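You operate a simulated robot arm through the tools that you are given. There is no shell and no other tool. Be economical: measure what you need, move in short steps, check, and stop when the job is done.

You are at the controls of a simulated two-armed robot. One attempt, no reset.

Task
Dry the damp red strip on the hotplate at 60.
Fine: it lies in the carriers drawer, shut that again; strip on the hotplate and knob set before the heat goes on; heat off once the strip shows dry; leave it on the hotplate, unscorched.

It is judged by the outcome, as a careful person would: the job done as asked, and still so three seconds after it is handed in. It fails if anything else is knocked over, pushed out of place, dropped, spilled or broken.

Robot
Two 6-joint arms with fingered hands on one trunk, on a base that drives. Base frame: it is fixed to the floor where the robot stands at the start and does not move with it; the origin is under the middle of the robot, x ahead of it, y to its left, z up. Lengths are in mm, angles in degrees, forces in N, time in s.
The left shoulder is at the start at [70, 191, 1019], the right one opposite. Places, roughly: carriers drawer [1000, 0, 800]; heat button [900, -600, 900]; hotplate knob [900, -700, 900]; purple strip (14x5x3 cm) [1000, 100, 700]; red strip (14x5x3 cm) [1000, 100, 700]; top of the hotplate [800, -600, 900]. Payload 4.7 kg a hand.
The tool frame of a hand sits at the grasp point between the pads (the TCP): z along the fingers, y along the line on which they close. The tips reach 36 mm beyond it. Largest opening 120 mm; the body of the gripper starts 42 mm behind the TCP. The gripper is a hand of 5 fingers: y runs from the thumb to the fingers, the wrist lies at [-18, -113, -198] in the tool frame, and closing takes about 1.5 s.
Orientation is told as [roll, pitch, yaw] about the base's x, y, z axes, in that order, counted from this pose: with the fingers straight down and the wrist toward the robot, the tool's x, y and z point along [0, 1, 0], [1, 0, 0] and [0, 0, -1] of the base frame.

Tools
- The arms move only by the tool nudge_tool. It takes "left_motion", "right_motion" or both (then of equal length, played together; a hand with none holds still); each is a list of rows, each an object (a shift or turn left out is 0, a gripper value left out holds the last) with "angular": the turn, a rotation vector about the base's x, y, z in degrees, a list of three; "offset": the shift along the base's x, y, z in mm, a list of three; "fingers": the gripper command, from -1 (shut) to 1 (fully open), values between in proportion. In form: [{"angular": [wx, wy, wz], "offset": [x, y, z], "fingers": fingers}, ...]. A call has 1 to 12 rows; each row shifts and turns the commanded pose from where the row before left it. Each row takes 0.2 s and may step no farther than 50 mm and 8.6 degrees from the row before; otherwise, or with a gripper value out of range, the whole call is refused. Where a pose cannot be reached the arm comes as near as it can. A force on the tool above 60 N (or 10 N above the force at the start of the call, whichever is more), or a blocked arm, ends the call early, and 0.2 s more pass. The fingers move at their own pace (about 45 mm/s each) and stop on an object; they squeeze with about 33 N. The grip force told is the motor's: it shows also when the fingers shut on nothing. Time passes only in rows, and 0.2 s behind the last, so rows that do not move let the fingers close. It gives the time, the measured TCP pose, the force on the tool (base axes), the opening and the grip force at its end, in the units of the frame above (readings bear some noise), with the torque about the TCP (base axes, N m) and any sound that the robot's microphone picked up, and new pictures: "show" is both (left out), scene, wrist or none (wrist: the cameras of the hands that moved).
- Cameras (640 x 400 px; columns grow to the right, rows downward): "scene" is now at [137.5, -19.6, 1267.1]; the picture's right is [-0.36, -0.93, -0.00], its down [-0.35, 0.13, -0.93] and it looks along [0.86, -0.33, -0.38] (base axes); focal length 214 px, centre (320, 200). "left" rides on the left gripper at [-73, -91, -143] in its tool frame; the picture's right is [-0.80, -0.28, 0.52], its down [0.53, -0.73, 0.42] and it looks along [0.27, 0.62, 0.74] (tool axes); focal length 234 px, centre (320, 200). "right" rides on the right gripper at [73, -91, -143] in its tool frame; the picture's right is [-0.80, 0.28, -0.53], its down [-0.53, -0.73, 0.42] and it looks along [-0.27, 0.62, 0.74] (tool axes); focal length 234 px, centre (320, 200). There is no depth. A picture from a camera that has moved, and an enlarged one, comes with that camera's place and axes in the base frame and with its lens. The place of the scene camera against the robot may be out by one fixed shift of up to 25 mm in any direction.
- lift_body(by): slides the trunk up (or, below 0, down) by that many mm; the arms and the scene camera ride with it, the base frame stays. It gives what a move gives, with no picture.
- roll_base(legs): drives the robot by 1 to 6 legs, each [ahead, left, turn to the left] in mm, mm and degrees, along the robot's own axes; the way and the turn of a leg run together, so that a leg with both is an arc; at most 1500 mm and 180 degrees a leg. The arms and the cameras ride along, it lands a little off, and it stops where it bumps. It gives what a move gives, and a new picture of the scene camera.
- preshape(shape, hand): the hand has 5 fingers and takes this shape, open, in about a second: jaw (thumb against the fingers, like two jaws); tri (thumb and two fingers); tip (a fingertip pinch); poke (one finger out to press); point (the index stretched); flat (the hand flat); cup (the hand cupped); fist (a fist). The gripper value then closes the fingers along that shape, each until it touches; the sizes above hold for jaw. It gives what a move gives, with no picture.
- pan_tilt(pan, tilt): turns the head with the scene camera to pan (to the left, within 86 degrees either way) and tilt (down, from -29 to 69), counted from straight ahead of the robot. It gives what a move gives, and a new picture of the scene camera.
- enlarge(camera, box): a new picture of the part [left, top, right, bottom] of that camera's present view, enlarged. The clock stands still meanwhile.
- job_done(): hands the job in; it is judged then, once.

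Go step by step. Nothing tells you exact positions but the pictures and the camera data: compare them with the known pose of the tool, close in by small moves and look again before you grip or let go. The budget is 120 turns and 260 pictures, counting those below and the enlarged ones. Unless the task says otherwise, let go and move clear before handing in, and close with one line.

The tools are called as name(argument=value, ...) on one line, values as JSON. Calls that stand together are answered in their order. nudge_tool: Moves the arms, as the interface text tells. Its arguments: {"type":"object","properties":{"left_motion":{"type":"array"},"right_motion":{"type":"array"},"show":{"type":"string","enum":["both","scene","wrist","none"]}},"required":[]} The other tools are called the same way: lift_body (by) slides the trunk up or down; preshape (shape, hand) gives the hand a shape; roll_base (legs) drives the base; pan_tilt (pan, tilt) turns the head that bears the scene camera; enlarge (camera, box) takes an enlarged picture of a part of a camera's view; job_done () hands the job in.

At the start:

```text
clock: 0.0
left_ee_pos: [694.7, -139.5, 1277.9]
left_ee_rot: [0.0, 0.0, 0.0]
left_ft_force: [0.1, 0.3, -0.1]
left_ft_torque: [0.0, 0.0, -0.01]
left_gripper_width: 119.9
left_grip_force: 0.0
left_shape: jaw
right_ee_pos: [334.0, -473.4, 1247.9]
right_ee_rot: [0.0, 0.0, -0.1]
right_ft_force: [0.2, -0.4, 0.5]
right_ft_torque: [0.0, -0.03, -0.04]
right_gripper_width: 119.5
right_grip_force: 0.0
right_shape: jaw
trunk travel left (down, up): [-495.0, 445.0]
robot x, y, heading: [-1.8, 0.9, 0.1]
head pan, tilt: [-20.9, 22.1]
```

scene: 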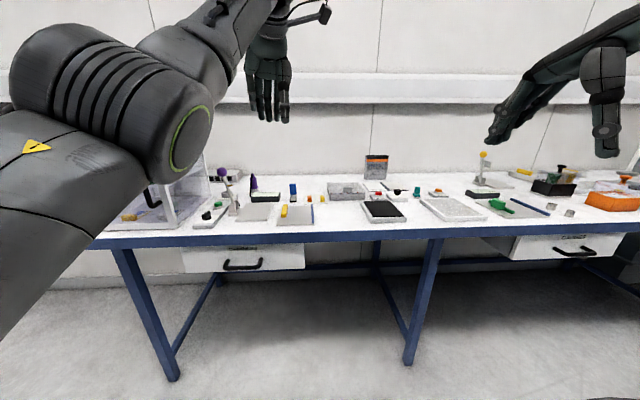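
right: 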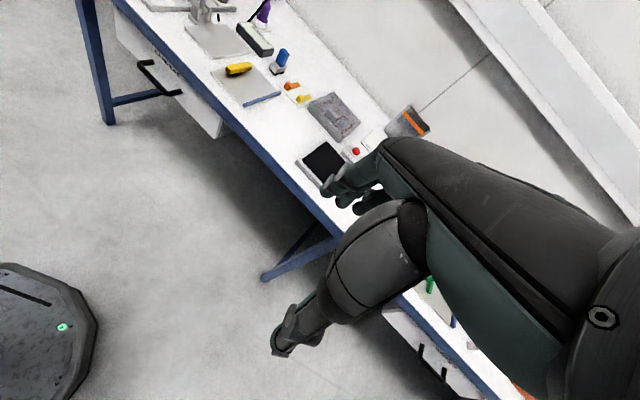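
left: 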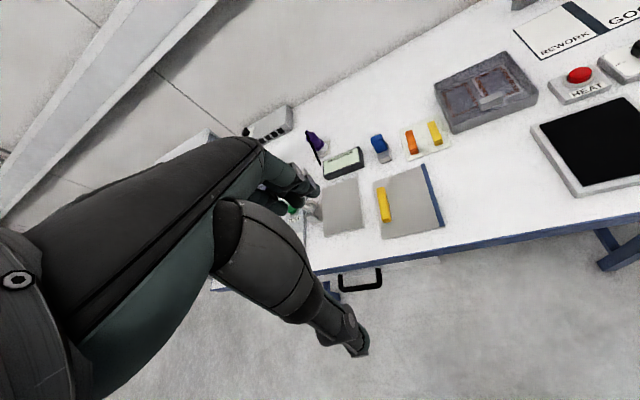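

I see a long bench with two drawers (left and right) and a black hotplate in the middle. I'll look closer at drawers and hotplate before moving.

enlarge(camera="scene", box=[170, 150, 330, 280])

enlarge(camera="scene", box=[330, 140, 490, 240])

enlarge(camera="scene", box=[460, 150, 640, 270])

```text
3.08 times, centred on (250, 215) of scene
camera zoom: at [137.5, -19.6, 1267.1], right [-0.36, -0.93, 0.0], down [-0.35, 0.13, -0.93], along [0.86, -0.33, -0.38], focal length 660 px, centre (535, 154)
```

zoom: 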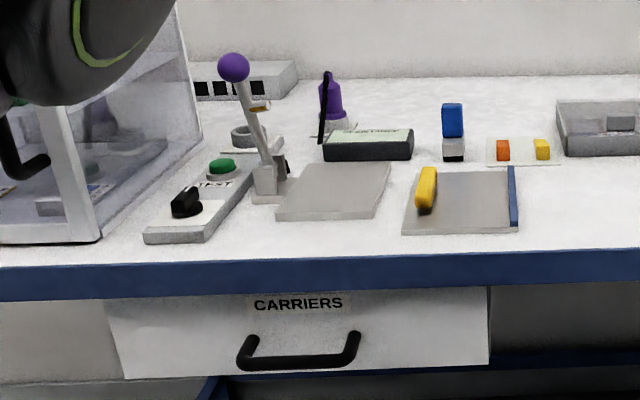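

```text
4.00 times, centred on (410, 190) of scene
camera zoom: at [137.5, -19.6, 1267.1], right [-0.36, -0.93, 0.0], down [-0.35, 0.13, -0.93], along [0.86, -0.33, -0.38], focal length 858 px, centre (-40, 240)
```

zoom: 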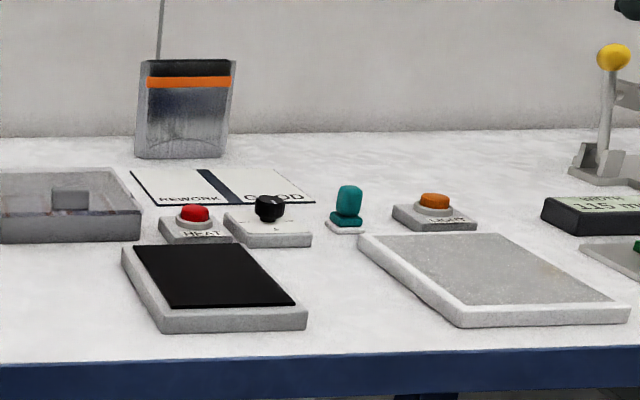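

```text
3.33 times, centred on (550, 210) of scene
camera zoom: at [137.5, -19.6, 1267.1], right [-0.36, -0.93, 0.0], down [-0.35, 0.13, -0.93], along [0.86, -0.33, -0.38], focal length 715 px, centre (-447, 167)
```

zoom: 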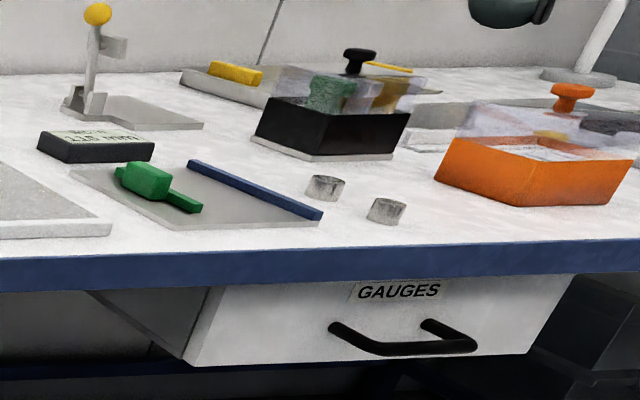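

The "CARRIERS" drawer handle is around [760, 10, 790]; the hotplate, HEAT button and knob lie near y −600. I'll back the base a little to the right, then turn the left hand to point forward for the handle.

roll_base(legs=[[-120, -100, 0]])

nudge_tool(left_motion=[{"angular": [0, -8.2, 0], "offset": [0, 25, 0], "fingers": 1}, {"angular": [0, -8.2, 0], "offset": [0, 25, 0]}, {"angular": [0, -8.2, 0], "offset": [0, 25, 0]}, {"angular": [0, -8.2, 0], "offset": [0, 25, 0]}, {"angular": [0, -8.2, 0], "offset": [0, 25, 0]}, {"angular": [0, -8.2, 0], "offset": [0, 25, -10]}, {"angular": [0, -8.2, 0], "offset": [0, 25, -10]}, {"angular": [0, -8.2, 0], "offset": [0, 25, -10]}, {"angular": [0, -8.2, 0], "offset": [0, 25, -20]}, {"angular": [0, -8.2, 0], "offset": [0, 25, -20]}, {"angular": [0, -8, 0], "offset": [0, 0, -20]}])

```text
clock: 1.4
left_ee_pos: [574.7, -234.6, 1278.4]
left_ee_rot: [0.0, 0.1, 0.3]
left_ft_force: [0.4, 1.1, 0.3]
left_ft_torque: [-0.03, -0.01, 0.0]
left_gripper_width: 119.6
left_grip_force: 0.1
left_shape: jaw
right_ee_pos: [216.1, -570.3, 1247.0]
right_ee_rot: [0.0, -0.1, 0.2]
right_ft_force: [-0.3, -0.1, 0.1]
right_ft_torque: [0.03, -0.03, 0.0]
right_gripper_width: 119.7
right_grip_force: 0.1
right_shape: jaw
trunk travel left (down, up): [-495.0, 445.0]
robot x, y, heading: [-119.1, -98.0, -0.0]
head pan, tilt: [-20.9, 22.1]
camera scene: at [16.8, -116.9, 1267.1], right [-0.35, -0.94, 0.0], down [-0.35, 0.13, -0.93], along [0.87, -0.33, -0.38], focal length 214 px, centre (320, 200)
```

scene: 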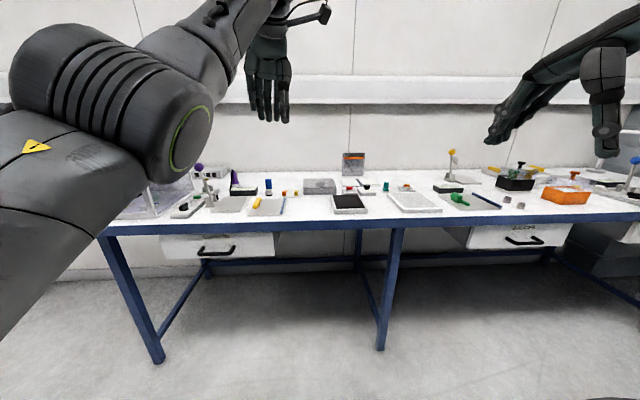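

```text
clock: 3.8
left_ee_pos: [579.4, 11.1, 1192.5]
left_ee_rot: [-118.3, -89.7, 118.2]
left_ft_force: [0.0, 0.0, 0.1]
left_ft_torque: [-0.01, 0.04, 0.03]
left_gripper_width: 119.8
left_grip_force: 0.1
left_shape: jaw
left hand out of reach, approached as far as the arm can: row 2
right_ee_pos: [214.6, -570.9, 1246.3]
right_ee_rot: [0.0, 0.0, 0.3]
right_ft_force: [-0.3, 0.2, -0.5]
right_ft_torque: [0.02, 0.01, -0.01]
right_gripper_width: 119.7
right_grip_force: 0.0
right_shape: jaw
trunk travel left (down, up): [-495.0, 445.0]
robot x, y, heading: [-118.7, -99.1, 0.1]
head pan, tilt: [-20.9, 22.1]
camera scene: at [17.0, -117.5, 1267.2], right [-0.35, -0.94, 0.0], down [-0.35, 0.13, -0.93], along [0.87, -0.33, -0.38], focal length 214 px, centre (320, 200)
camera left: at [437.3, -60.3, 1101.1], right [0.53, -0.81, -0.27], down [0.43, 0.53, -0.73], along [0.74, 0.27, 0.62], focal length 234 px, centre (320, 200)
```

scene: 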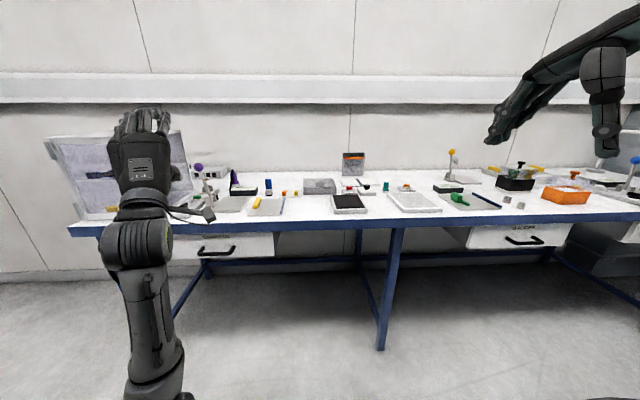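
left: 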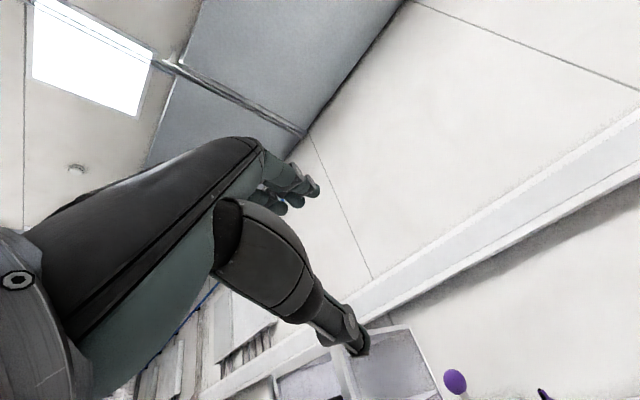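

The left hand now points forward. I'll take a closer view of the handle from the new position to triangulate.

enlarge(camera="scene", box=[150, 200, 310, 300])

```text
4.00 times, centred on (230, 250) of scene
camera zoom: at [17.0, -117.5, 1267.2], right [-0.35, -0.94, 0.0], down [-0.35, 0.13, -0.93], along [0.87, -0.33, -0.38], focal length 858 px, centre (680, 0)
```

zoom: 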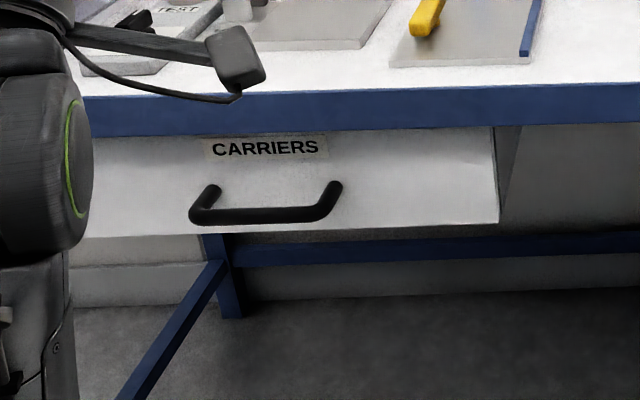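

The handle triangulates to about [815, 16, 755]. I'll lower the hand in front of it, pitching 20° down so the wrist camera sees it.

nudge_tool(left_motion=[{"angular": [0, 5, 0], "offset": [8, 0, -35], "fingers": 0.2}, {"angular": [0, 5, 0], "offset": [8, 0, -35]}, {"angular": [0, 5, 0], "offset": [8, 0, -35]}, {"angular": [0, 5, 0], "offset": [8, 0, -35]}, {"offset": [8, 0, -35]}, {"offset": [8, 0, -35]}, {"offset": [8, 0, -35]}, {"offset": [8, 0, -35]}, {"offset": [8, 0, -35]}, {"offset": [8, 0, -35]}, {"offset": [8, 0, -35]}, {"offset": [0, 0, -30]}])

```text
clock: 6.4
left_ee_pos: [673.1, 14.8, 783.6]
left_ee_rot: [1.5, -70.8, -1.4]
left_ft_force: [0.5, 0.1, 0.2]
left_ft_torque: [0.02, 0.04, -0.06]
left_gripper_width: 72.3
left_grip_force: 0.1
left_shape: jaw
right_ee_pos: [215.2, -571.1, 1247.5]
right_ee_rot: [0.0, 0.0, 0.2]
right_ft_force: [0.5, -0.1, -0.8]
right_ft_torque: [-0.01, 0.0, 0.01]
right_gripper_width: 119.9
right_grip_force: 0.0
right_shape: jaw
trunk travel left (down, up): [-495.0, 445.0]
robot x, y, heading: [-121.5, -98.8, 0.5]
head pan, tilt: [-20.9, 22.1]
camera scene: at [16.9, -116.8, 1267.1], right [-0.35, -0.94, 0.0], down [-0.35, 0.13, -0.93], along [0.87, -0.33, -0.38], focal length 214 px, centre (320, 200)
camera left: at [509.1, -57.2, 743.4], right [0.41, -0.8, -0.44], down [0.16, 0.54, -0.83], along [0.9, 0.26, 0.35], focal length 234 px, centre (320, 200)
```

scene: 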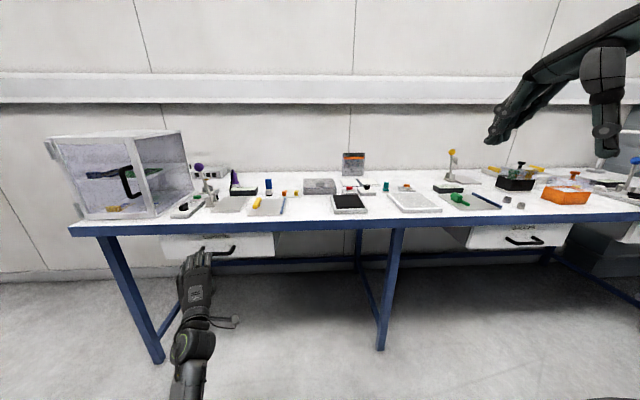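
left: 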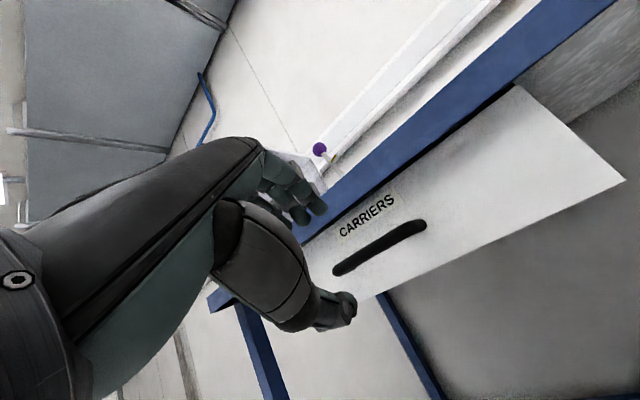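

From the wrist camera the handle bar's middle is near y −5, z 760. I'll advance most of the way and look again.

nudge_tool(left_motion=[{"offset": [15, -10, -10], "fingers": 0.1}, {"offset": [25, -10, -10]}, {"offset": [25, 0, 0]}, {"offset": [15, 0, 0]}])

enlarge(camera="scene", box=[160, 210, 280, 285])

```text
clock: 7.4
left_ee_pos: [746.8, -5.7, 756.8]
left_ee_rot: [-0.8, -69.9, 0.8]
left_ft_force: [1.0, -0.6, -0.8]
left_ft_torque: [-0.01, 0.0, 0.01]
left_gripper_width: 66.1
left_grip_force: 0.1
left_shape: jaw
right_ee_pos: [214.2, -571.4, 1246.5]
right_ee_rot: [0.0, 0.0, 0.1]
right_ft_force: [-0.1, 0.1, 0.2]
right_ft_torque: [-0.01, 0.01, 0.01]
right_gripper_width: 119.6
right_grip_force: 0.1
right_shape: jaw
trunk travel left (down, up): [-495.0, 445.0]
robot x, y, heading: [-123.1, -95.3, 0.2]
head pan, tilt: [-20.9, 22.1]
camera scene: at [16.9, -117.3, 1267.1], right [-0.35, -0.94, 0.0], down [-0.35, 0.13, -0.93], along [0.87, -0.33, -0.38], focal length 214 px, centre (320, 200)
camera left: at [582.9, -79.2, 720.3], right [0.4, -0.81, -0.44], down [0.15, 0.53, -0.84], along [0.91, 0.27, 0.33], focal length 234 px, centre (320, 200)
```

scene: 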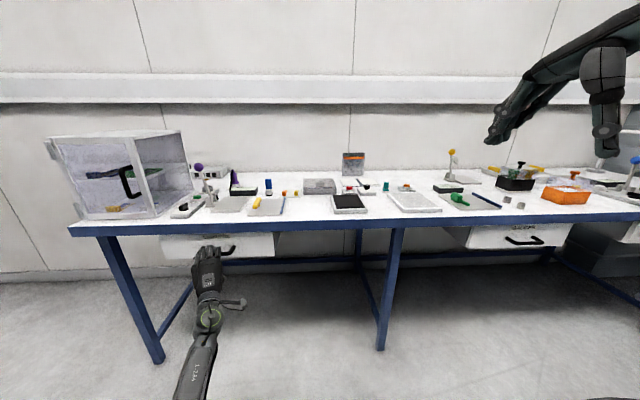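
left: 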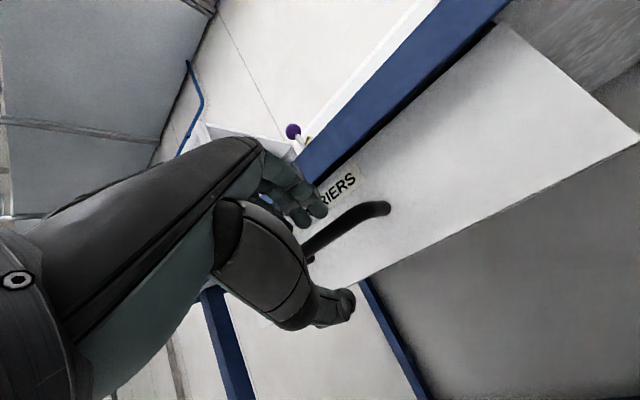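

```text
5.33 times, centred on (220, 248) of scene
camera zoom: at [16.9, -117.3, 1267.1], right [-0.35, -0.94, 0.0], down [-0.35, 0.13, -0.93], along [0.87, -0.33, -0.38], focal length 1144 px, centre (853, -53)
```

zoom: 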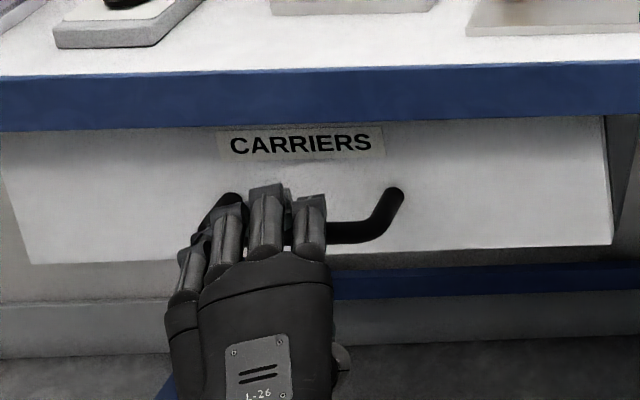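

The hand is centred on the handle, which sits about x 815. I'll advance slowly so the bar goes between thumb and fingers.

nudge_tool(left_motion=[{"offset": [15, 0, 6]}, {"offset": [15, 0, 0]}, {"offset": [12, 0, 0]}, {"offset": [10, 0, 0]}], show="wrist")

enlarge(camera="scene", box=[160, 210, 280, 285])

```text
clock: 8.4
left_ee_pos: [796.0, -5.8, 767.1]
left_ee_rot: [-1.1, -70.4, 1.2]
left_ft_force: [-28.5, 2.5, 8.3]
left_ft_torque: [-0.16, -0.94, -0.15]
left_gripper_width: 64.0
left_grip_force: 0.1
left_shape: jaw
right_ee_pos: [209.9, -570.0, 1248.3]
right_ee_rot: [0.0, -0.2, 0.3]
right_ft_force: [0.2, -0.2, -0.2]
right_ft_torque: [0.01, 0.07, -0.01]
right_gripper_width: 119.8
right_grip_force: 0.1
right_shape: jaw
trunk travel left (down, up): [-495.0, 445.0]
robot x, y, heading: [-121.4, -97.5, 0.2]
head pan, tilt: [-20.9, 22.1]
camera left: at [631.9, -78.5, 729.3], right [0.4, -0.81, -0.43], down [0.15, 0.53, -0.84], along [0.9, 0.27, 0.34], focal length 234 px, centre (320, 200)
```

left: 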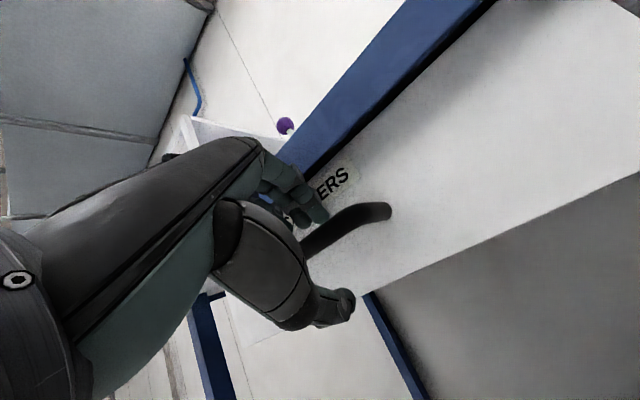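

```text
5.33 times, centred on (220, 248) of scene
camera zoom: at [11.5, -116.3, 1267.8], right [-0.35, -0.94, 0.0], down [-0.35, 0.13, -0.93], along [0.87, -0.33, -0.37], focal length 1144 px, centre (853, -53)
```

zoom: 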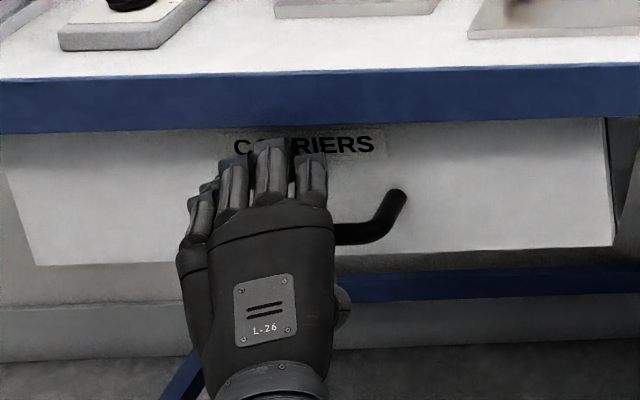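

The fingertips have touched the drawer front, and the bar lies between the thumb and fingers. I'll ease back a bit and close.

nudge_tool(left_motion=[{"offset": [-8, 0, 0]}, {"offset": [0, 0, -2], "fingers": -1}, {}, {}, {}, {}, {}, {}], show="wrist")

```text
clock: 10.2
left_ee_pos: [792.6, -7.7, 755.9]
left_ee_rot: [-0.6, -69.8, 0.7]
left_ft_force: [-14.3, 0.2, -14.4]
left_ft_torque: [0.66, -0.35, -0.07]
left_gripper_width: 0.0
left_grip_force: 32.9
left_shape: jaw
right_ee_pos: [215.7, -570.4, 1246.1]
right_ee_rot: [-0.1, 0.0, 0.2]
right_ft_force: [-0.5, 0.6, -0.3]
right_ft_torque: [0.02, 0.0, 0.0]
right_gripper_width: 119.7
right_grip_force: 0.2
right_shape: jaw
trunk travel left (down, up): [-495.0, 445.0]
robot x, y, heading: [-120.4, -102.2, -0.1]
head pan, tilt: [-20.9, 22.1]
camera left: at [627.2, -80.0, 720.2], right [0.4, -0.81, -0.44], down [0.14, 0.53, -0.84], along [0.91, 0.27, 0.33], focal length 234 px, centre (320, 200)
```

left: 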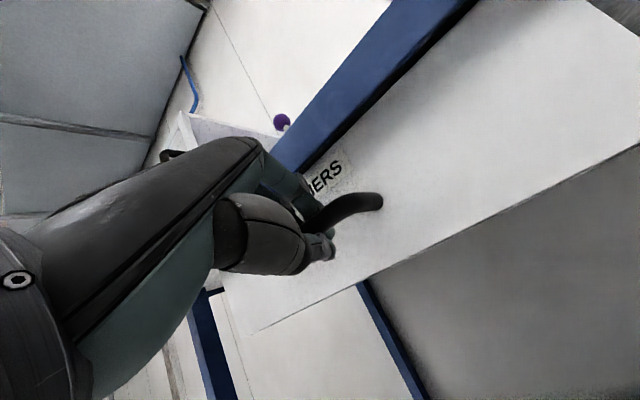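

The width reads 0, but the force and picture suggest the fingers are wrapped around the bar. I'll pull back gently and see whether the drawer follows.

nudge_tool(left_motion=[{"offset": [-8, 0, 0]}, {"offset": [-12, 0, 0]}, {"offset": [-15, 0, 0]}, {"offset": [-15, 0, 0]}], show="both")

```text
clock: 11.2
left_ee_pos: [744.9, -0.5, 754.5]
left_ee_rot: [-1.0, -69.8, 1.5]
left_ft_force: [10.4, 37.8, -16.4]
left_ft_torque: [0.18, -0.01, 0.02]
left_gripper_width: 0.1
left_grip_force: 32.5
left_shape: jaw
right_ee_pos: [219.1, -563.6, 1248.0]
right_ee_rot: [-0.2, 0.2, 0.4]
right_ft_force: [-0.3, 0.3, 0.2]
right_ft_torque: [-0.01, 0.0, -0.03]
right_gripper_width: 119.7
right_grip_force: 0.1
right_shape: jaw
trunk travel left (down, up): [-495.0, 445.0]
robot x, y, heading: [-123.1, -97.1, 0.4]
head pan, tilt: [-20.9, 22.1]
camera scene: at [20.4, -111.3, 1266.8], right [-0.35, -0.94, 0.0], down [-0.36, 0.13, -0.93], along [0.87, -0.33, -0.38], focal length 214 px, centre (320, 200)
camera left: at [580.4, -73.3, 719.3], right [0.4, -0.8, -0.44], down [0.14, 0.53, -0.84], along [0.9, 0.28, 0.33], focal length 234 px, centre (320, 200)
```

scene: 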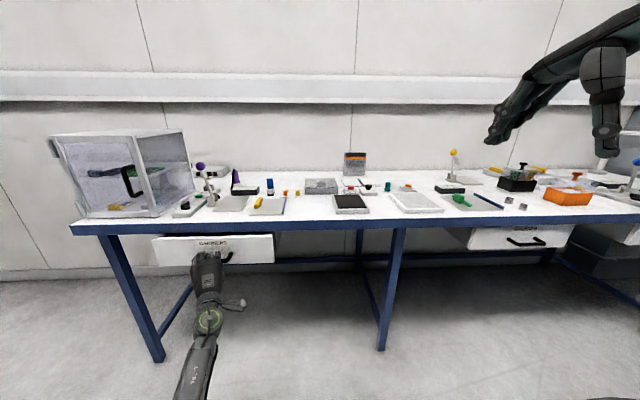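
left: 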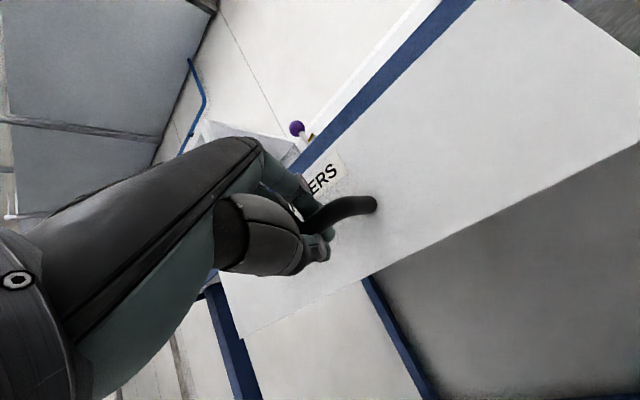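

The drawer follows, with some sideways load. I'll ease 5 mm in +y and keep pulling.

nudge_tool(left_motion=[{"offset": [-10, 4, 1]}, {"offset": [-18, 2, 1]}, {"offset": [-18, 0, 0]}, {"offset": [-18, 0, 0]}, {"offset": [-18, 0, 0]}, {"offset": [-18, 0, 0]}], show="scene")

```text
clock: 12.6
left_ee_pos: [667.0, 17.8, 761.2]
left_ee_rot: [11.6, -70.2, -10.7]
left_ft_force: [-6.7, -15.7, -37.3]
left_ft_torque: [0.48, 0.12, -0.72]
left_gripper_width: 0.0
left_grip_force: 33.5
left_shape: jaw
right_ee_pos: [212.8, -575.0, 1247.5]
right_ee_rot: [0.0, 0.2, -0.2]
right_ft_force: [-0.5, 1.5, -0.2]
right_ft_torque: [-0.05, -0.05, -0.02]
right_gripper_width: 119.7
right_grip_force: 0.1
right_shape: jaw
trunk travel left (down, up): [-495.0, 445.0]
robot x, y, heading: [-119.8, -98.8, -0.2]
head pan, tilt: [-20.9, 22.1]
stopped in row 6 (left hand): the force on the tool passed its limit at 65 N (the readings are from after the stop); the commanded pose is now the measured one
camera scene: at [18.5, -119.5, 1267.1], right [-0.36, -0.93, 0.0], down [-0.35, 0.14, -0.93], along [0.86, -0.33, -0.38], focal length 214 px, centre (320, 200)
```

scene: 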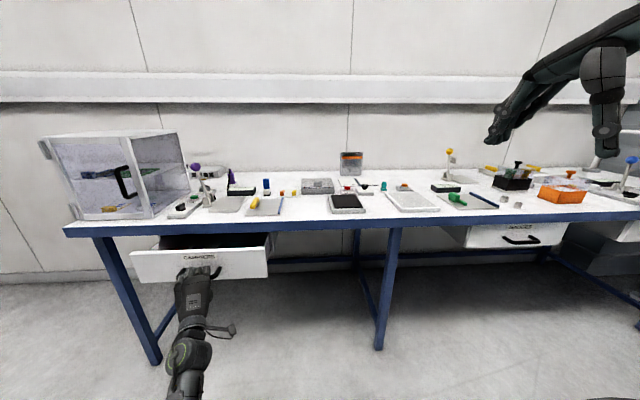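

The drawer is open about 125 mm and the folded arm is near its limit. I'll relieve the load slightly, then pull with the base.

nudge_tool(left_motion=[{"offset": [0, -3, -4]}, {"offset": [0, -3, -2]}], show="none")

roll_base(legs=[[-60, 0, 0]])

```text
clock: 13.2
left_ee_pos: [667.5, 17.3, 759.5]
left_ee_rot: [13.6, -70.8, -12.3]
left_ft_force: [-5.9, -12.8, -25.3]
left_ft_torque: [0.54, 0.06, -0.67]
left_gripper_width: 0.1
left_grip_force: 33.3
left_shape: jaw
right_ee_pos: [213.8, -574.0, 1245.9]
right_ee_rot: [0.1, 0.2, -0.2]
right_ft_force: [0.8, 0.0, -0.3]
right_ft_torque: [0.0, 0.0, 0.0]
right_gripper_width: 119.7
right_grip_force: 0.1
right_shape: jaw
trunk travel left (down, up): [-495.0, 445.0]
robot x, y, heading: [-116.0, -100.9, -0.4]
head pan, tilt: [-20.9, 22.1]
```

```text
clock: 14.1
left_ee_pos: [607.7, 24.2, 758.3]
left_ee_rot: [12.4, -70.6, -10.7]
left_ft_force: [12.9, 38.0, -23.6]
left_ft_torque: [0.19, 0.07, 0.01]
left_gripper_width: 0.2
left_grip_force: 32.9
left_shape: jaw
right_ee_pos: [153.6, -569.9, 1247.4]
right_ee_rot: [-0.2, 0.3, -0.1]
right_ft_force: [-0.8, 0.4, -0.1]
right_ft_torque: [-0.03, -0.01, 0.01]
right_gripper_width: 119.7
right_grip_force: 0.0
right_shape: jaw
trunk travel left (down, up): [-495.0, 445.0]
robot x, y, heading: [-182.0, -98.6, 0.0]
head pan, tilt: [-20.9, 22.1]
camera scene: at [-41.2, -113.8, 1266.8], right [-0.36, -0.93, 0.01], down [-0.35, 0.13, -0.93], along [0.86, -0.33, -0.38], focal length 214 px, centre (320, 200)
```

scene: 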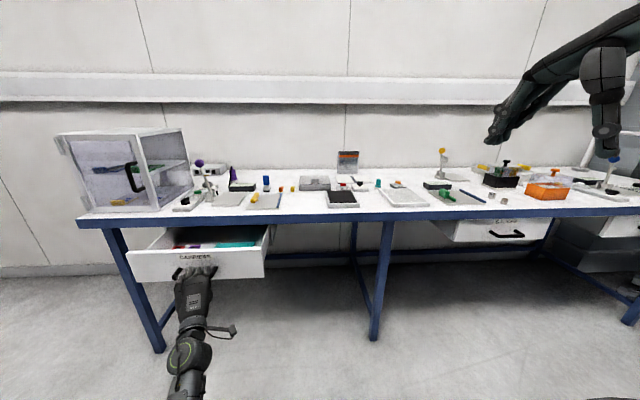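

The strips are coming into view in the drawer. I'll pull another 80 mm.

roll_base(legs=[[-80, 4, 0]])

enlarge(camera="scene", box=[110, 190, 290, 310])

```text
clock: 15.2
left_ee_pos: [532.4, 42.7, 753.8]
left_ee_rot: [13.9, -69.9, -10.4]
left_ft_force: [1.6, 9.8, -6.1]
left_ft_torque: [0.43, -0.17, -0.18]
left_gripper_width: 0.1
left_grip_force: 32.4
left_shape: jaw
right_ee_pos: [83.6, -564.0, 1247.0]
right_ee_rot: [0.0, 0.0, 0.5]
right_ft_force: [-1.1, 0.4, 0.2]
right_ft_torque: [0.0, -0.04, 0.02]
right_gripper_width: 119.3
right_grip_force: 0.0
right_shape: jaw
trunk travel left (down, up): [-495.0, 445.0]
robot x, y, heading: [-253.1, -89.6, 0.5]
head pan, tilt: [-20.9, 22.1]
stopped in leg 1: the force on the tool passed its limit at 63 N (the readings are from after the stop); the commanded pose is now the measured one
camera scene: at [-115.6, -111.5, 1267.1], right [-0.35, -0.94, 0.0], down [-0.35, 0.13, -0.93], along [0.87, -0.32, -0.38], focal length 214 px, centre (320, 200)
```

scene: 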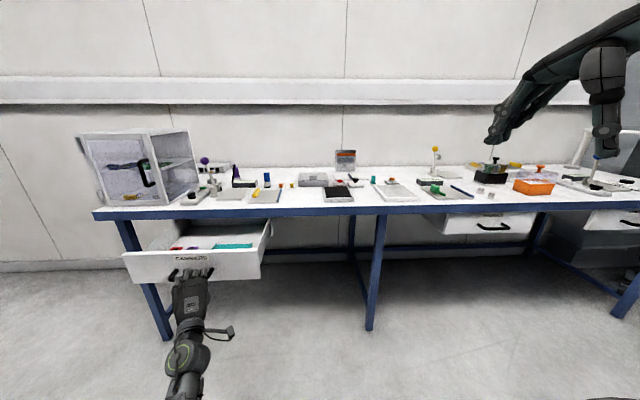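

```text
3.33 times, centred on (200, 250) of scene
camera zoom: at [-115.6, -111.5, 1267.1], right [-0.35, -0.94, 0.0], down [-0.35, 0.13, -0.93], along [0.87, -0.32, -0.38], focal length 715 px, centre (720, 33)
```

zoom: 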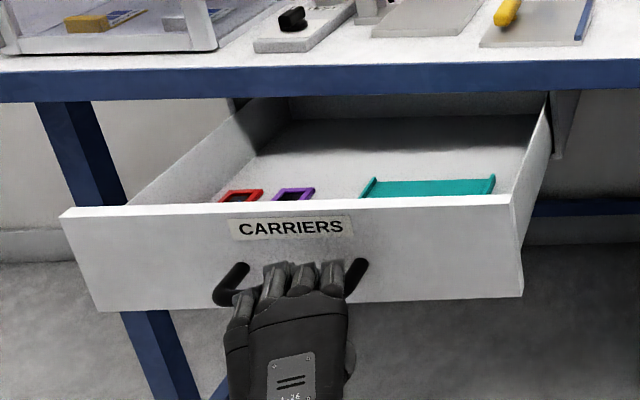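

I realise the bench edge runs at about 18° to my y axis (drawer slid toward +y as it opened). The drawer is open ~260 mm; I'll release the handle, back off, then square the robot to the bench.

nudge_tool(left_motion=[{"fingers": 0.3}, {}, {}, {}, {"offset": [-15, 0, 4]}, {"offset": [-25, 3, 5]}, {"offset": [-30, 8, 0]}, {"offset": [-30, 8, 0]}, {"offset": [0, 0, 40]}, {"offset": [0, 0, 50]}, {"offset": [0, 0, 50]}], show="scene")

```text
clock: 17.8
left_ee_pos: [436.1, 87.4, 896.2]
left_ee_rot: [25.5, -68.7, -20.0]
left_ft_force: [0.1, 0.3, -0.1]
left_ft_torque: [0.0, -0.01, -0.02]
left_gripper_width: 78.1
left_grip_force: 0.0
left_shape: jaw
right_ee_pos: [84.4, -565.8, 1247.2]
right_ee_rot: [0.0, 0.0, 0.4]
right_ft_force: [-0.7, 0.6, 0.3]
right_ft_torque: [0.01, -0.03, -0.02]
right_gripper_width: 119.7
right_grip_force: 0.1
right_shape: jaw
trunk travel left (down, up): [-495.0, 445.0]
robot x, y, heading: [-253.3, -95.0, 0.4]
head pan, tilt: [-20.9, 22.1]
stopped in row 11 (left hand): the arm was blocked; the commanded pose is now the measured one
camera scene: at [-115.4, -112.0, 1267.1], right [-0.35, -0.94, 0.0], down [-0.35, 0.13, -0.93], along [0.87, -0.33, -0.38], focal length 214 px, centre (320, 200)
```

scene: 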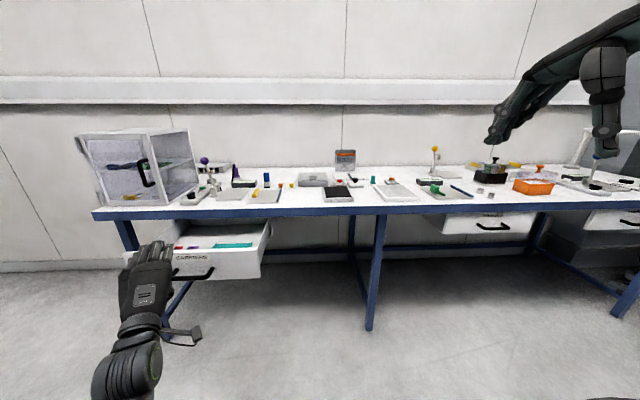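

The hand is clear of the handle. I'll raise it and turn the fingers straight down, then square the base to the bench.

nudge_tool(left_motion=[{"offset": [25, 0, 30]}, {"offset": [25, 0, 30]}, {"angular": [-1.03, 7.0, 0.21], "offset": [15, 0, 25]}, {"angular": [-1.03, 7.0, 0.21], "offset": [15, 0, 25]}, {"angular": [-1.03, 7.0, 0.21], "offset": [15, 0, 20]}, {"angular": [-1.03, 7.0, 0.21], "offset": [15, 0, 20]}, {"angular": [-1.03, 7.0, 0.21], "offset": [15, 0, 20]}, {"angular": [-1.03, 7.0, 0.21], "offset": [15, 0, 20]}, {"angular": [-1.03, 7.0, 0.21], "offset": [15, 0, 20]}, {"angular": [-1.03, 7.0, 0.21], "offset": [15, 0, 20]}, {"angular": [-1.03, 7.0, 0.21], "offset": [15, 0, 10]}, {"angular": [-1.03, 7.0, 0.21], "offset": [15, 0, 10]}], show="none")

roll_base(legs=[[0, 0, -18], [60, 290, 0]])

pan_tilt(pan=0, tilt=35)

```text
clock: 20.4
left_ee_pos: [629.7, 82.1, 1152.7]
left_ee_rot: [0.2, -0.7, 0.1]
left_ft_force: [-0.6, 1.6, -8.0]
left_ft_torque: [-0.22, -0.01, -0.01]
left_gripper_width: 78.1
left_grip_force: 0.1
left_shape: jaw
right_ee_pos: [78.5, -568.0, 1247.9]
right_ee_rot: [0.3, -0.3, 0.3]
right_ft_force: [-3.1, -1.8, -0.8]
right_ft_torque: [0.05, -0.21, -0.01]
right_gripper_width: 119.8
right_grip_force: 0.1
right_shape: jaw
trunk travel left (down, up): [-495.0, 445.0]
robot x, y, heading: [-251.2, -93.8, 0.5]
head pan, tilt: [-20.9, 22.1]
```

```text
clock: 23.6
left_ee_pos: [794.3, 60.1, 1146.3]
left_ee_rot: [0.0, -0.2, -18.2]
left_ft_force: [0.9, 0.7, -0.2]
left_ft_torque: [0.02, 0.0, -0.02]
left_gripper_width: 77.9
left_grip_force: 0.1
left_shape: jaw
right_ee_pos: [66.9, -384.6, 1247.3]
right_ee_rot: [0.0, 0.1, -17.9]
right_ft_force: [-0.1, 0.1, 0.2]
right_ft_torque: [-0.02, 0.0, 0.01]
right_gripper_width: 119.8
right_grip_force: 0.1
right_shape: jaw
trunk travel left (down, up): [-495.0, 445.0]
robot x, y, heading: [-105.1, 170.0, -18.3]
head pan, tilt: [-20.9, 22.1]
camera scene: at [16.6, 108.5, 1267.1], right [-0.63, -0.78, 0.0], down [-0.29, 0.24, -0.93], along [0.72, -0.58, -0.38], focal length 214 px, centre (320, 200)
```

scene: 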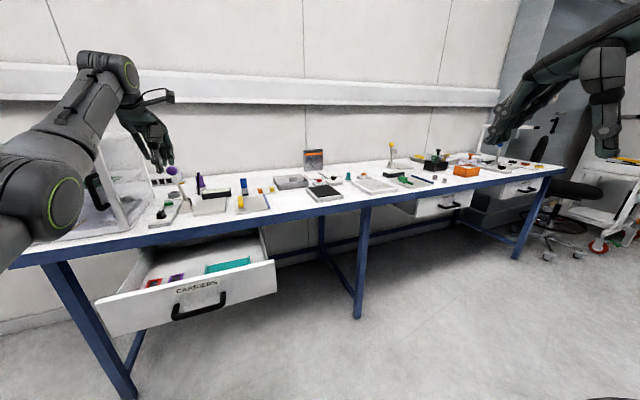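

```text
clock: 24.4
left_ee_pos: [794.0, 59.3, 1145.9]
left_ee_rot: [0.1, -0.2, -18.1]
left_ft_force: [0.2, -0.7, 0.0]
left_ft_torque: [0.02, 0.02, 0.02]
left_gripper_width: 78.0
left_grip_force: 0.0
left_shape: jaw
right_ee_pos: [67.5, -385.6, 1245.9]
right_ee_rot: [0.0, -0.1, -17.9]
right_ft_force: [0.2, -0.3, -0.7]
right_ft_torque: [0.01, 0.01, -0.04]
right_gripper_width: 119.9
right_grip_force: 0.1
right_shape: jaw
trunk travel left (down, up): [-495.0, 445.0]
robot x, y, heading: [-103.6, 167.9, -17.7]
head pan, tilt: [0.0, 35.0]
camera scene: at [27.9, 139.1, 1246.8], right [-0.31, -0.95, 0.0], down [-0.55, 0.18, -0.82], along [0.78, -0.25, -0.57], focal length 214 px, centre (320, 200)
```

scene: 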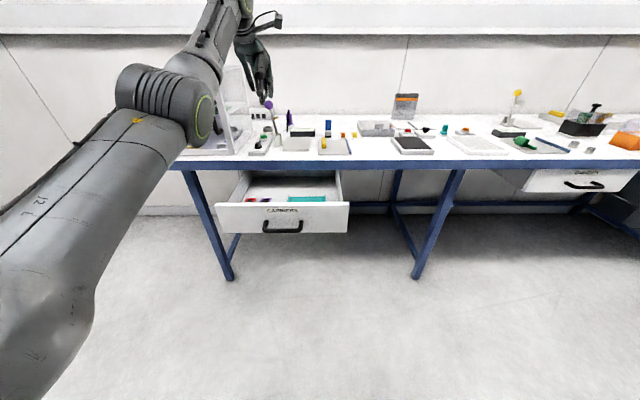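

Squared up nicely. I'll zoom in on the open drawer to locate the red strip.

enlarge(camera="scene", box=[205, 150, 365, 250])

enlarge(camera="left", box=[0, 0, 640, 400])

```text
4.00 times, centred on (285, 200) of scene
camera zoom: at [27.9, 139.1, 1246.8], right [-0.31, -0.95, 0.0], down [-0.55, 0.18, -0.82], along [0.78, -0.25, -0.57], focal length 858 px, centre (460, 200)
```

zoom: 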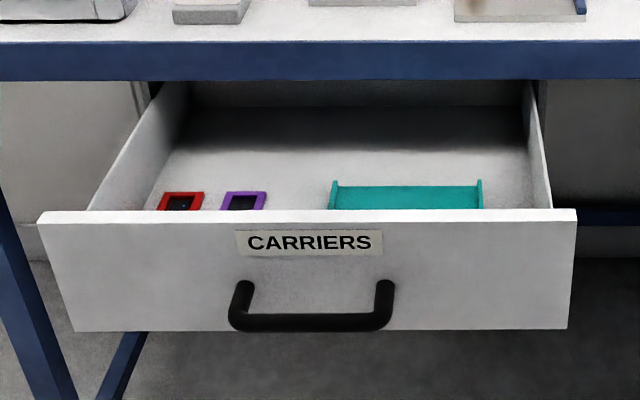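

```text
1.00 times, centred on (320, 200) of left (not enlarged: the box is as wide or as high as the picture)
camera zoom: at [686.5, 19.4, 1289.7], right [-0.51, -0.68, -0.53], down [-0.53, 0.73, -0.43], along [0.68, 0.06, -0.74], focal length 234 px, centre (320, 200)
```

zoom: 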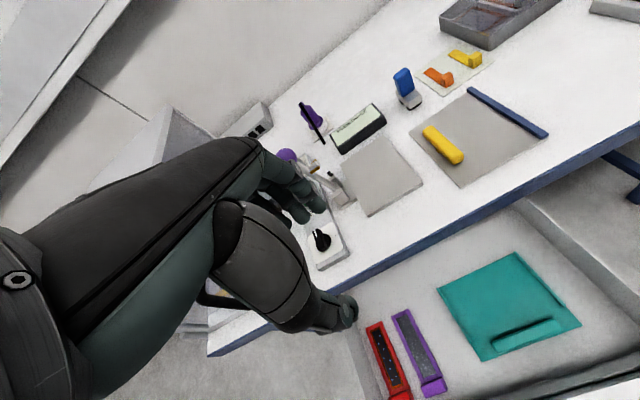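

Red lies left of purple, both lengthways in the drawer; red centre near [765, 180]. I'll shift the hand back and left to see the strips fully.

nudge_tool(left_motion=[{"offset": [-25, 30, 0]}, {"offset": [-25, 30, 0]}, {"offset": [-25, 30, 0]}, {"offset": [-25, 30, 0]}], show="wrist")

enlarge(camera="left", box=[240, 200, 560, 400])

```text
clock: 25.4
left_ee_pos: [738.3, 173.3, 1147.4]
left_ee_rot: [0.0, -0.2, -18.1]
left_ft_force: [0.3, 1.3, -0.4]
left_ft_torque: [-0.01, 0.01, 0.02]
left_gripper_width: 77.8
left_grip_force: 0.2
left_shape: jaw
left hand out of reach, approached as far as the arm can: row 3, 4
right_ee_pos: [68.9, -384.8, 1247.6]
right_ee_rot: [0.0, -0.1, -17.9]
right_ft_force: [0.4, -0.2, 0.6]
right_ft_torque: [-0.01, 0.0, -0.01]
right_gripper_width: 119.8
right_grip_force: 0.1
right_shape: jaw
trunk travel left (down, up): [-495.0, 445.0]
robot x, y, heading: [-103.0, 165.6, -17.7]
head pan, tilt: [0.0, 35.0]
camera left: at [630.3, 134.0, 1289.9], right [-0.51, -0.68, -0.53], down [-0.53, 0.73, -0.43], along [0.68, 0.06, -0.73], focal length 234 px, centre (320, 200)
```

left: 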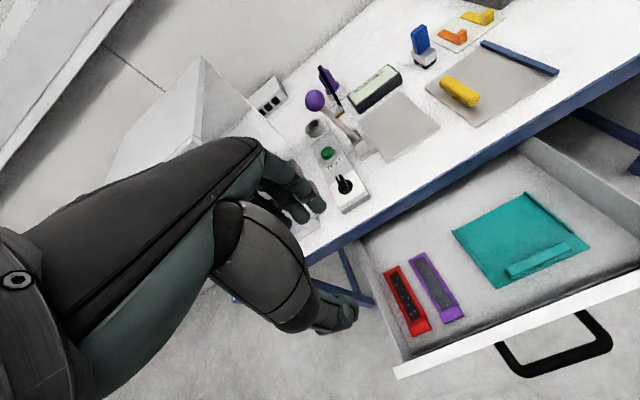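

```text
2.00 times, centred on (400, 300) of left
camera zoom: at [630.3, 134.0, 1289.9], right [-0.51, -0.68, -0.53], down [-0.53, 0.73, -0.43], along [0.68, 0.06, -0.73], focal length 468 px, centre (160, 0)
```

zoom: 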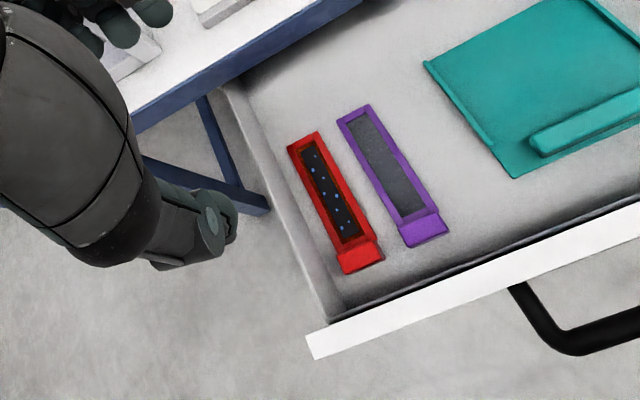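

The strips are clear: red has blue damp spots, centre about [768, 195], floor around z 720, aligned at −19°. I'll turn the hand 90° so it closes across the strip, above it.

nudge_tool(left_motion=[{"angular": [0, 0, 8], "offset": [3, 2, -10]}, {"angular": [0, 0, 8], "offset": [3, 2, -10]}, {"angular": [0, 0, 8], "offset": [3, 2, -10]}, {"angular": [0, 0, 8], "offset": [3, 2, -10]}, {"angular": [0, 0, 8], "offset": [3, 2, -10]}, {"angular": [0, 0, 8], "offset": [3, 2, -10]}, {"angular": [0, 0, 8], "offset": [3, 2, -10]}, {"angular": [0, 0, 8], "offset": [3, 2, -10]}, {"angular": [0, 0, 8], "offset": [3, 2, -10]}, {"angular": [0, 0, 8], "offset": [3, 2, -10]}, {"angular": [0, 0, 8], "offset": [0, 0, -10]}], show="both")

```text
clock: 27.8
left_ee_pos: [786.1, 187.5, 1033.3]
left_ee_rot: [0.1, -0.3, 70.0]
left_ft_force: [-0.4, -0.6, -0.1]
left_ft_torque: [0.01, 0.0, -0.02]
left_gripper_width: 78.0
left_grip_force: 0.2
left_shape: jaw
left hand out of reach, approached as far as the arm can: row 1, 2, 3, 4, 6, 11
right_ee_pos: [69.5, -386.2, 1246.1]
right_ee_rot: [0.0, 0.0, -17.9]
right_ft_force: [0.3, 0.8, 0.1]
right_ft_torque: [0.02, 0.02, -0.02]
right_gripper_width: 119.5
right_grip_force: 0.0
right_shape: jaw
trunk travel left (down, up): [-495.0, 445.0]
robot x, y, heading: [-106.3, 168.7, -17.9]
head pan, tilt: [0.0, 35.0]
camera scene: at [29.2, 139.6, 1246.6], right [-0.31, -0.95, 0.0], down [-0.55, 0.18, -0.82], along [0.78, -0.25, -0.57], focal length 214 px, centre (320, 200)
camera left: at [822.8, 77.0, 1175.9], right [0.66, -0.54, -0.53], down [-0.75, -0.51, -0.43], along [-0.04, 0.68, -0.74], focal length 234 px, centre (320, 200)
```

scene: 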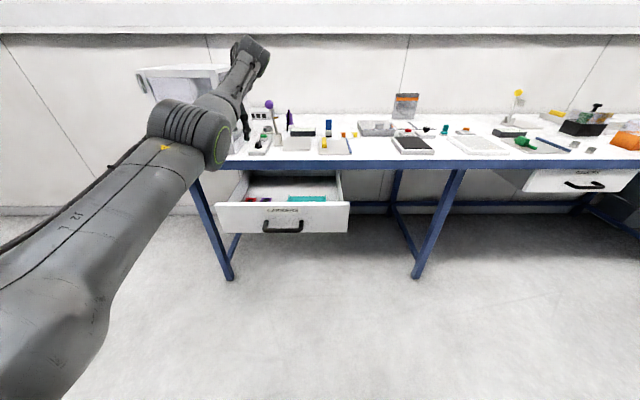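
left: 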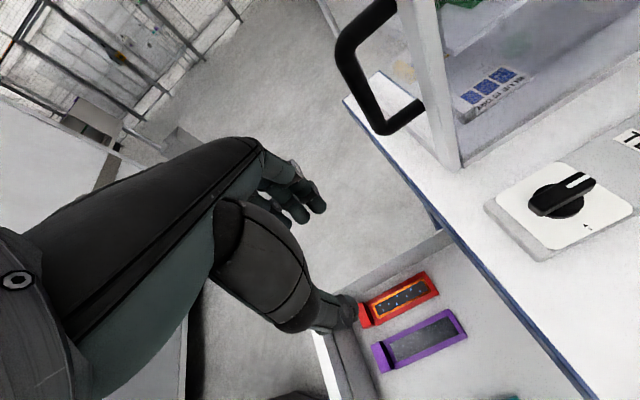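

The hand is across the strip; red centre reads about [768, 192]. The hand body's 116 mm side lies along the strip, so the side wall is clear. I'll lower to just above drawer height and look again.

nudge_tool(left_motion=[{"offset": [-9, 2, -30], "fingers": 0.12}, {"offset": [-9, 3, -35]}, {"offset": [0, 0, -35]}, {"offset": [0, 0, -35]}, {"offset": [0, 0, -25]}], show="both")

enlarge(camera="left", box=[220, 180, 476, 340])

enlarge(camera="scene", box=[205, 130, 365, 230])

```text
clock: 29.0
left_ee_pos: [791.7, 184.7, 875.5]
left_ee_rot: [0.1, -0.1, 69.9]
left_ft_force: [-0.6, 0.0, 0.2]
left_ft_torque: [0.0, 0.04, -0.02]
left_gripper_width: 67.7
left_grip_force: 0.2
left_shape: jaw
left hand out of reach, approached as far as the arm can: row 1, 2
right_ee_pos: [68.6, -384.1, 1247.0]
right_ee_rot: [0.0, 0.0, -17.9]
right_ft_force: [-1.2, 0.1, 0.0]
right_ft_torque: [0.0, 0.02, 0.0]
right_gripper_width: 119.7
right_grip_force: 0.0
right_shape: jaw
trunk travel left (down, up): [-495.0, 445.0]
robot x, y, heading: [-106.4, 165.6, -17.7]
head pan, tilt: [0.0, 35.0]
camera scene: at [28.3, 139.3, 1246.8], right [-0.31, -0.95, 0.0], down [-0.55, 0.18, -0.82], along [0.78, -0.25, -0.57], focal length 214 px, centre (320, 200)
camera left: at [828.9, 74.2, 1018.3], right [0.66, -0.54, -0.53], down [-0.75, -0.5, -0.43], along [-0.04, 0.68, -0.73], focal length 234 px, centre (320, 200)
```

scene: 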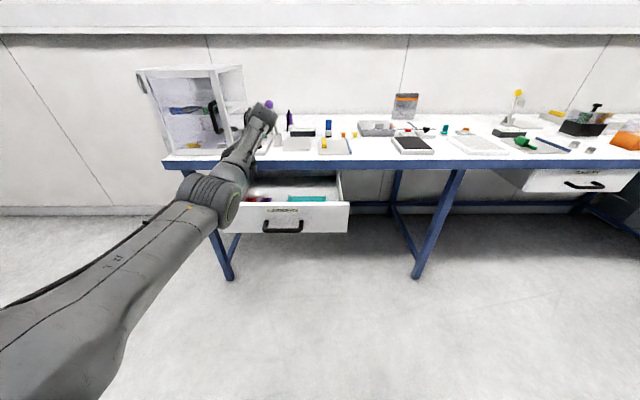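
left: 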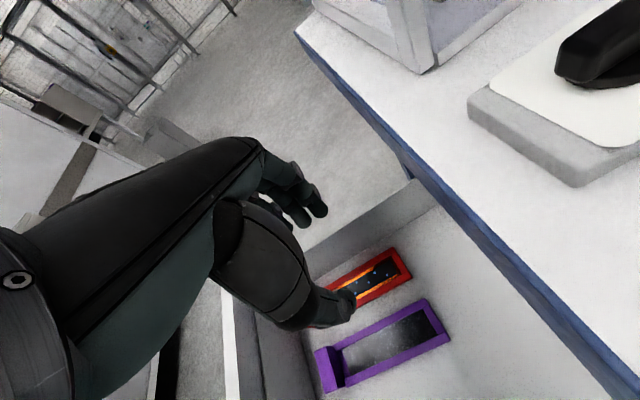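

```text
2.50 times, centred on (348, 260) of left
camera zoom: at [828.9, 74.2, 1018.3], right [0.66, -0.54, -0.53], down [-0.75, -0.5, -0.43], along [-0.04, 0.68, -0.73], focal length 585 px, centre (250, 50)
```

zoom: 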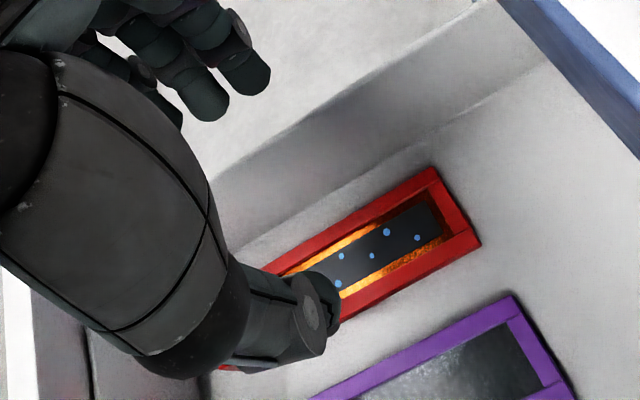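

```text
4.00 times, centred on (285, 180) of scene
camera zoom: at [28.3, 139.3, 1246.8], right [-0.31, -0.95, 0.0], down [-0.55, 0.18, -0.82], along [0.78, -0.25, -0.57], focal length 858 px, centre (460, 280)
```

zoom: 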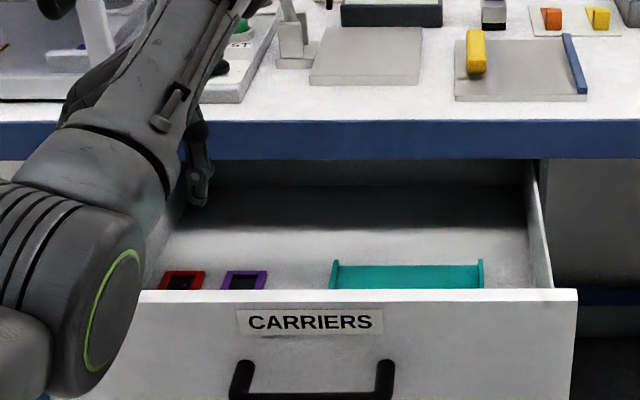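

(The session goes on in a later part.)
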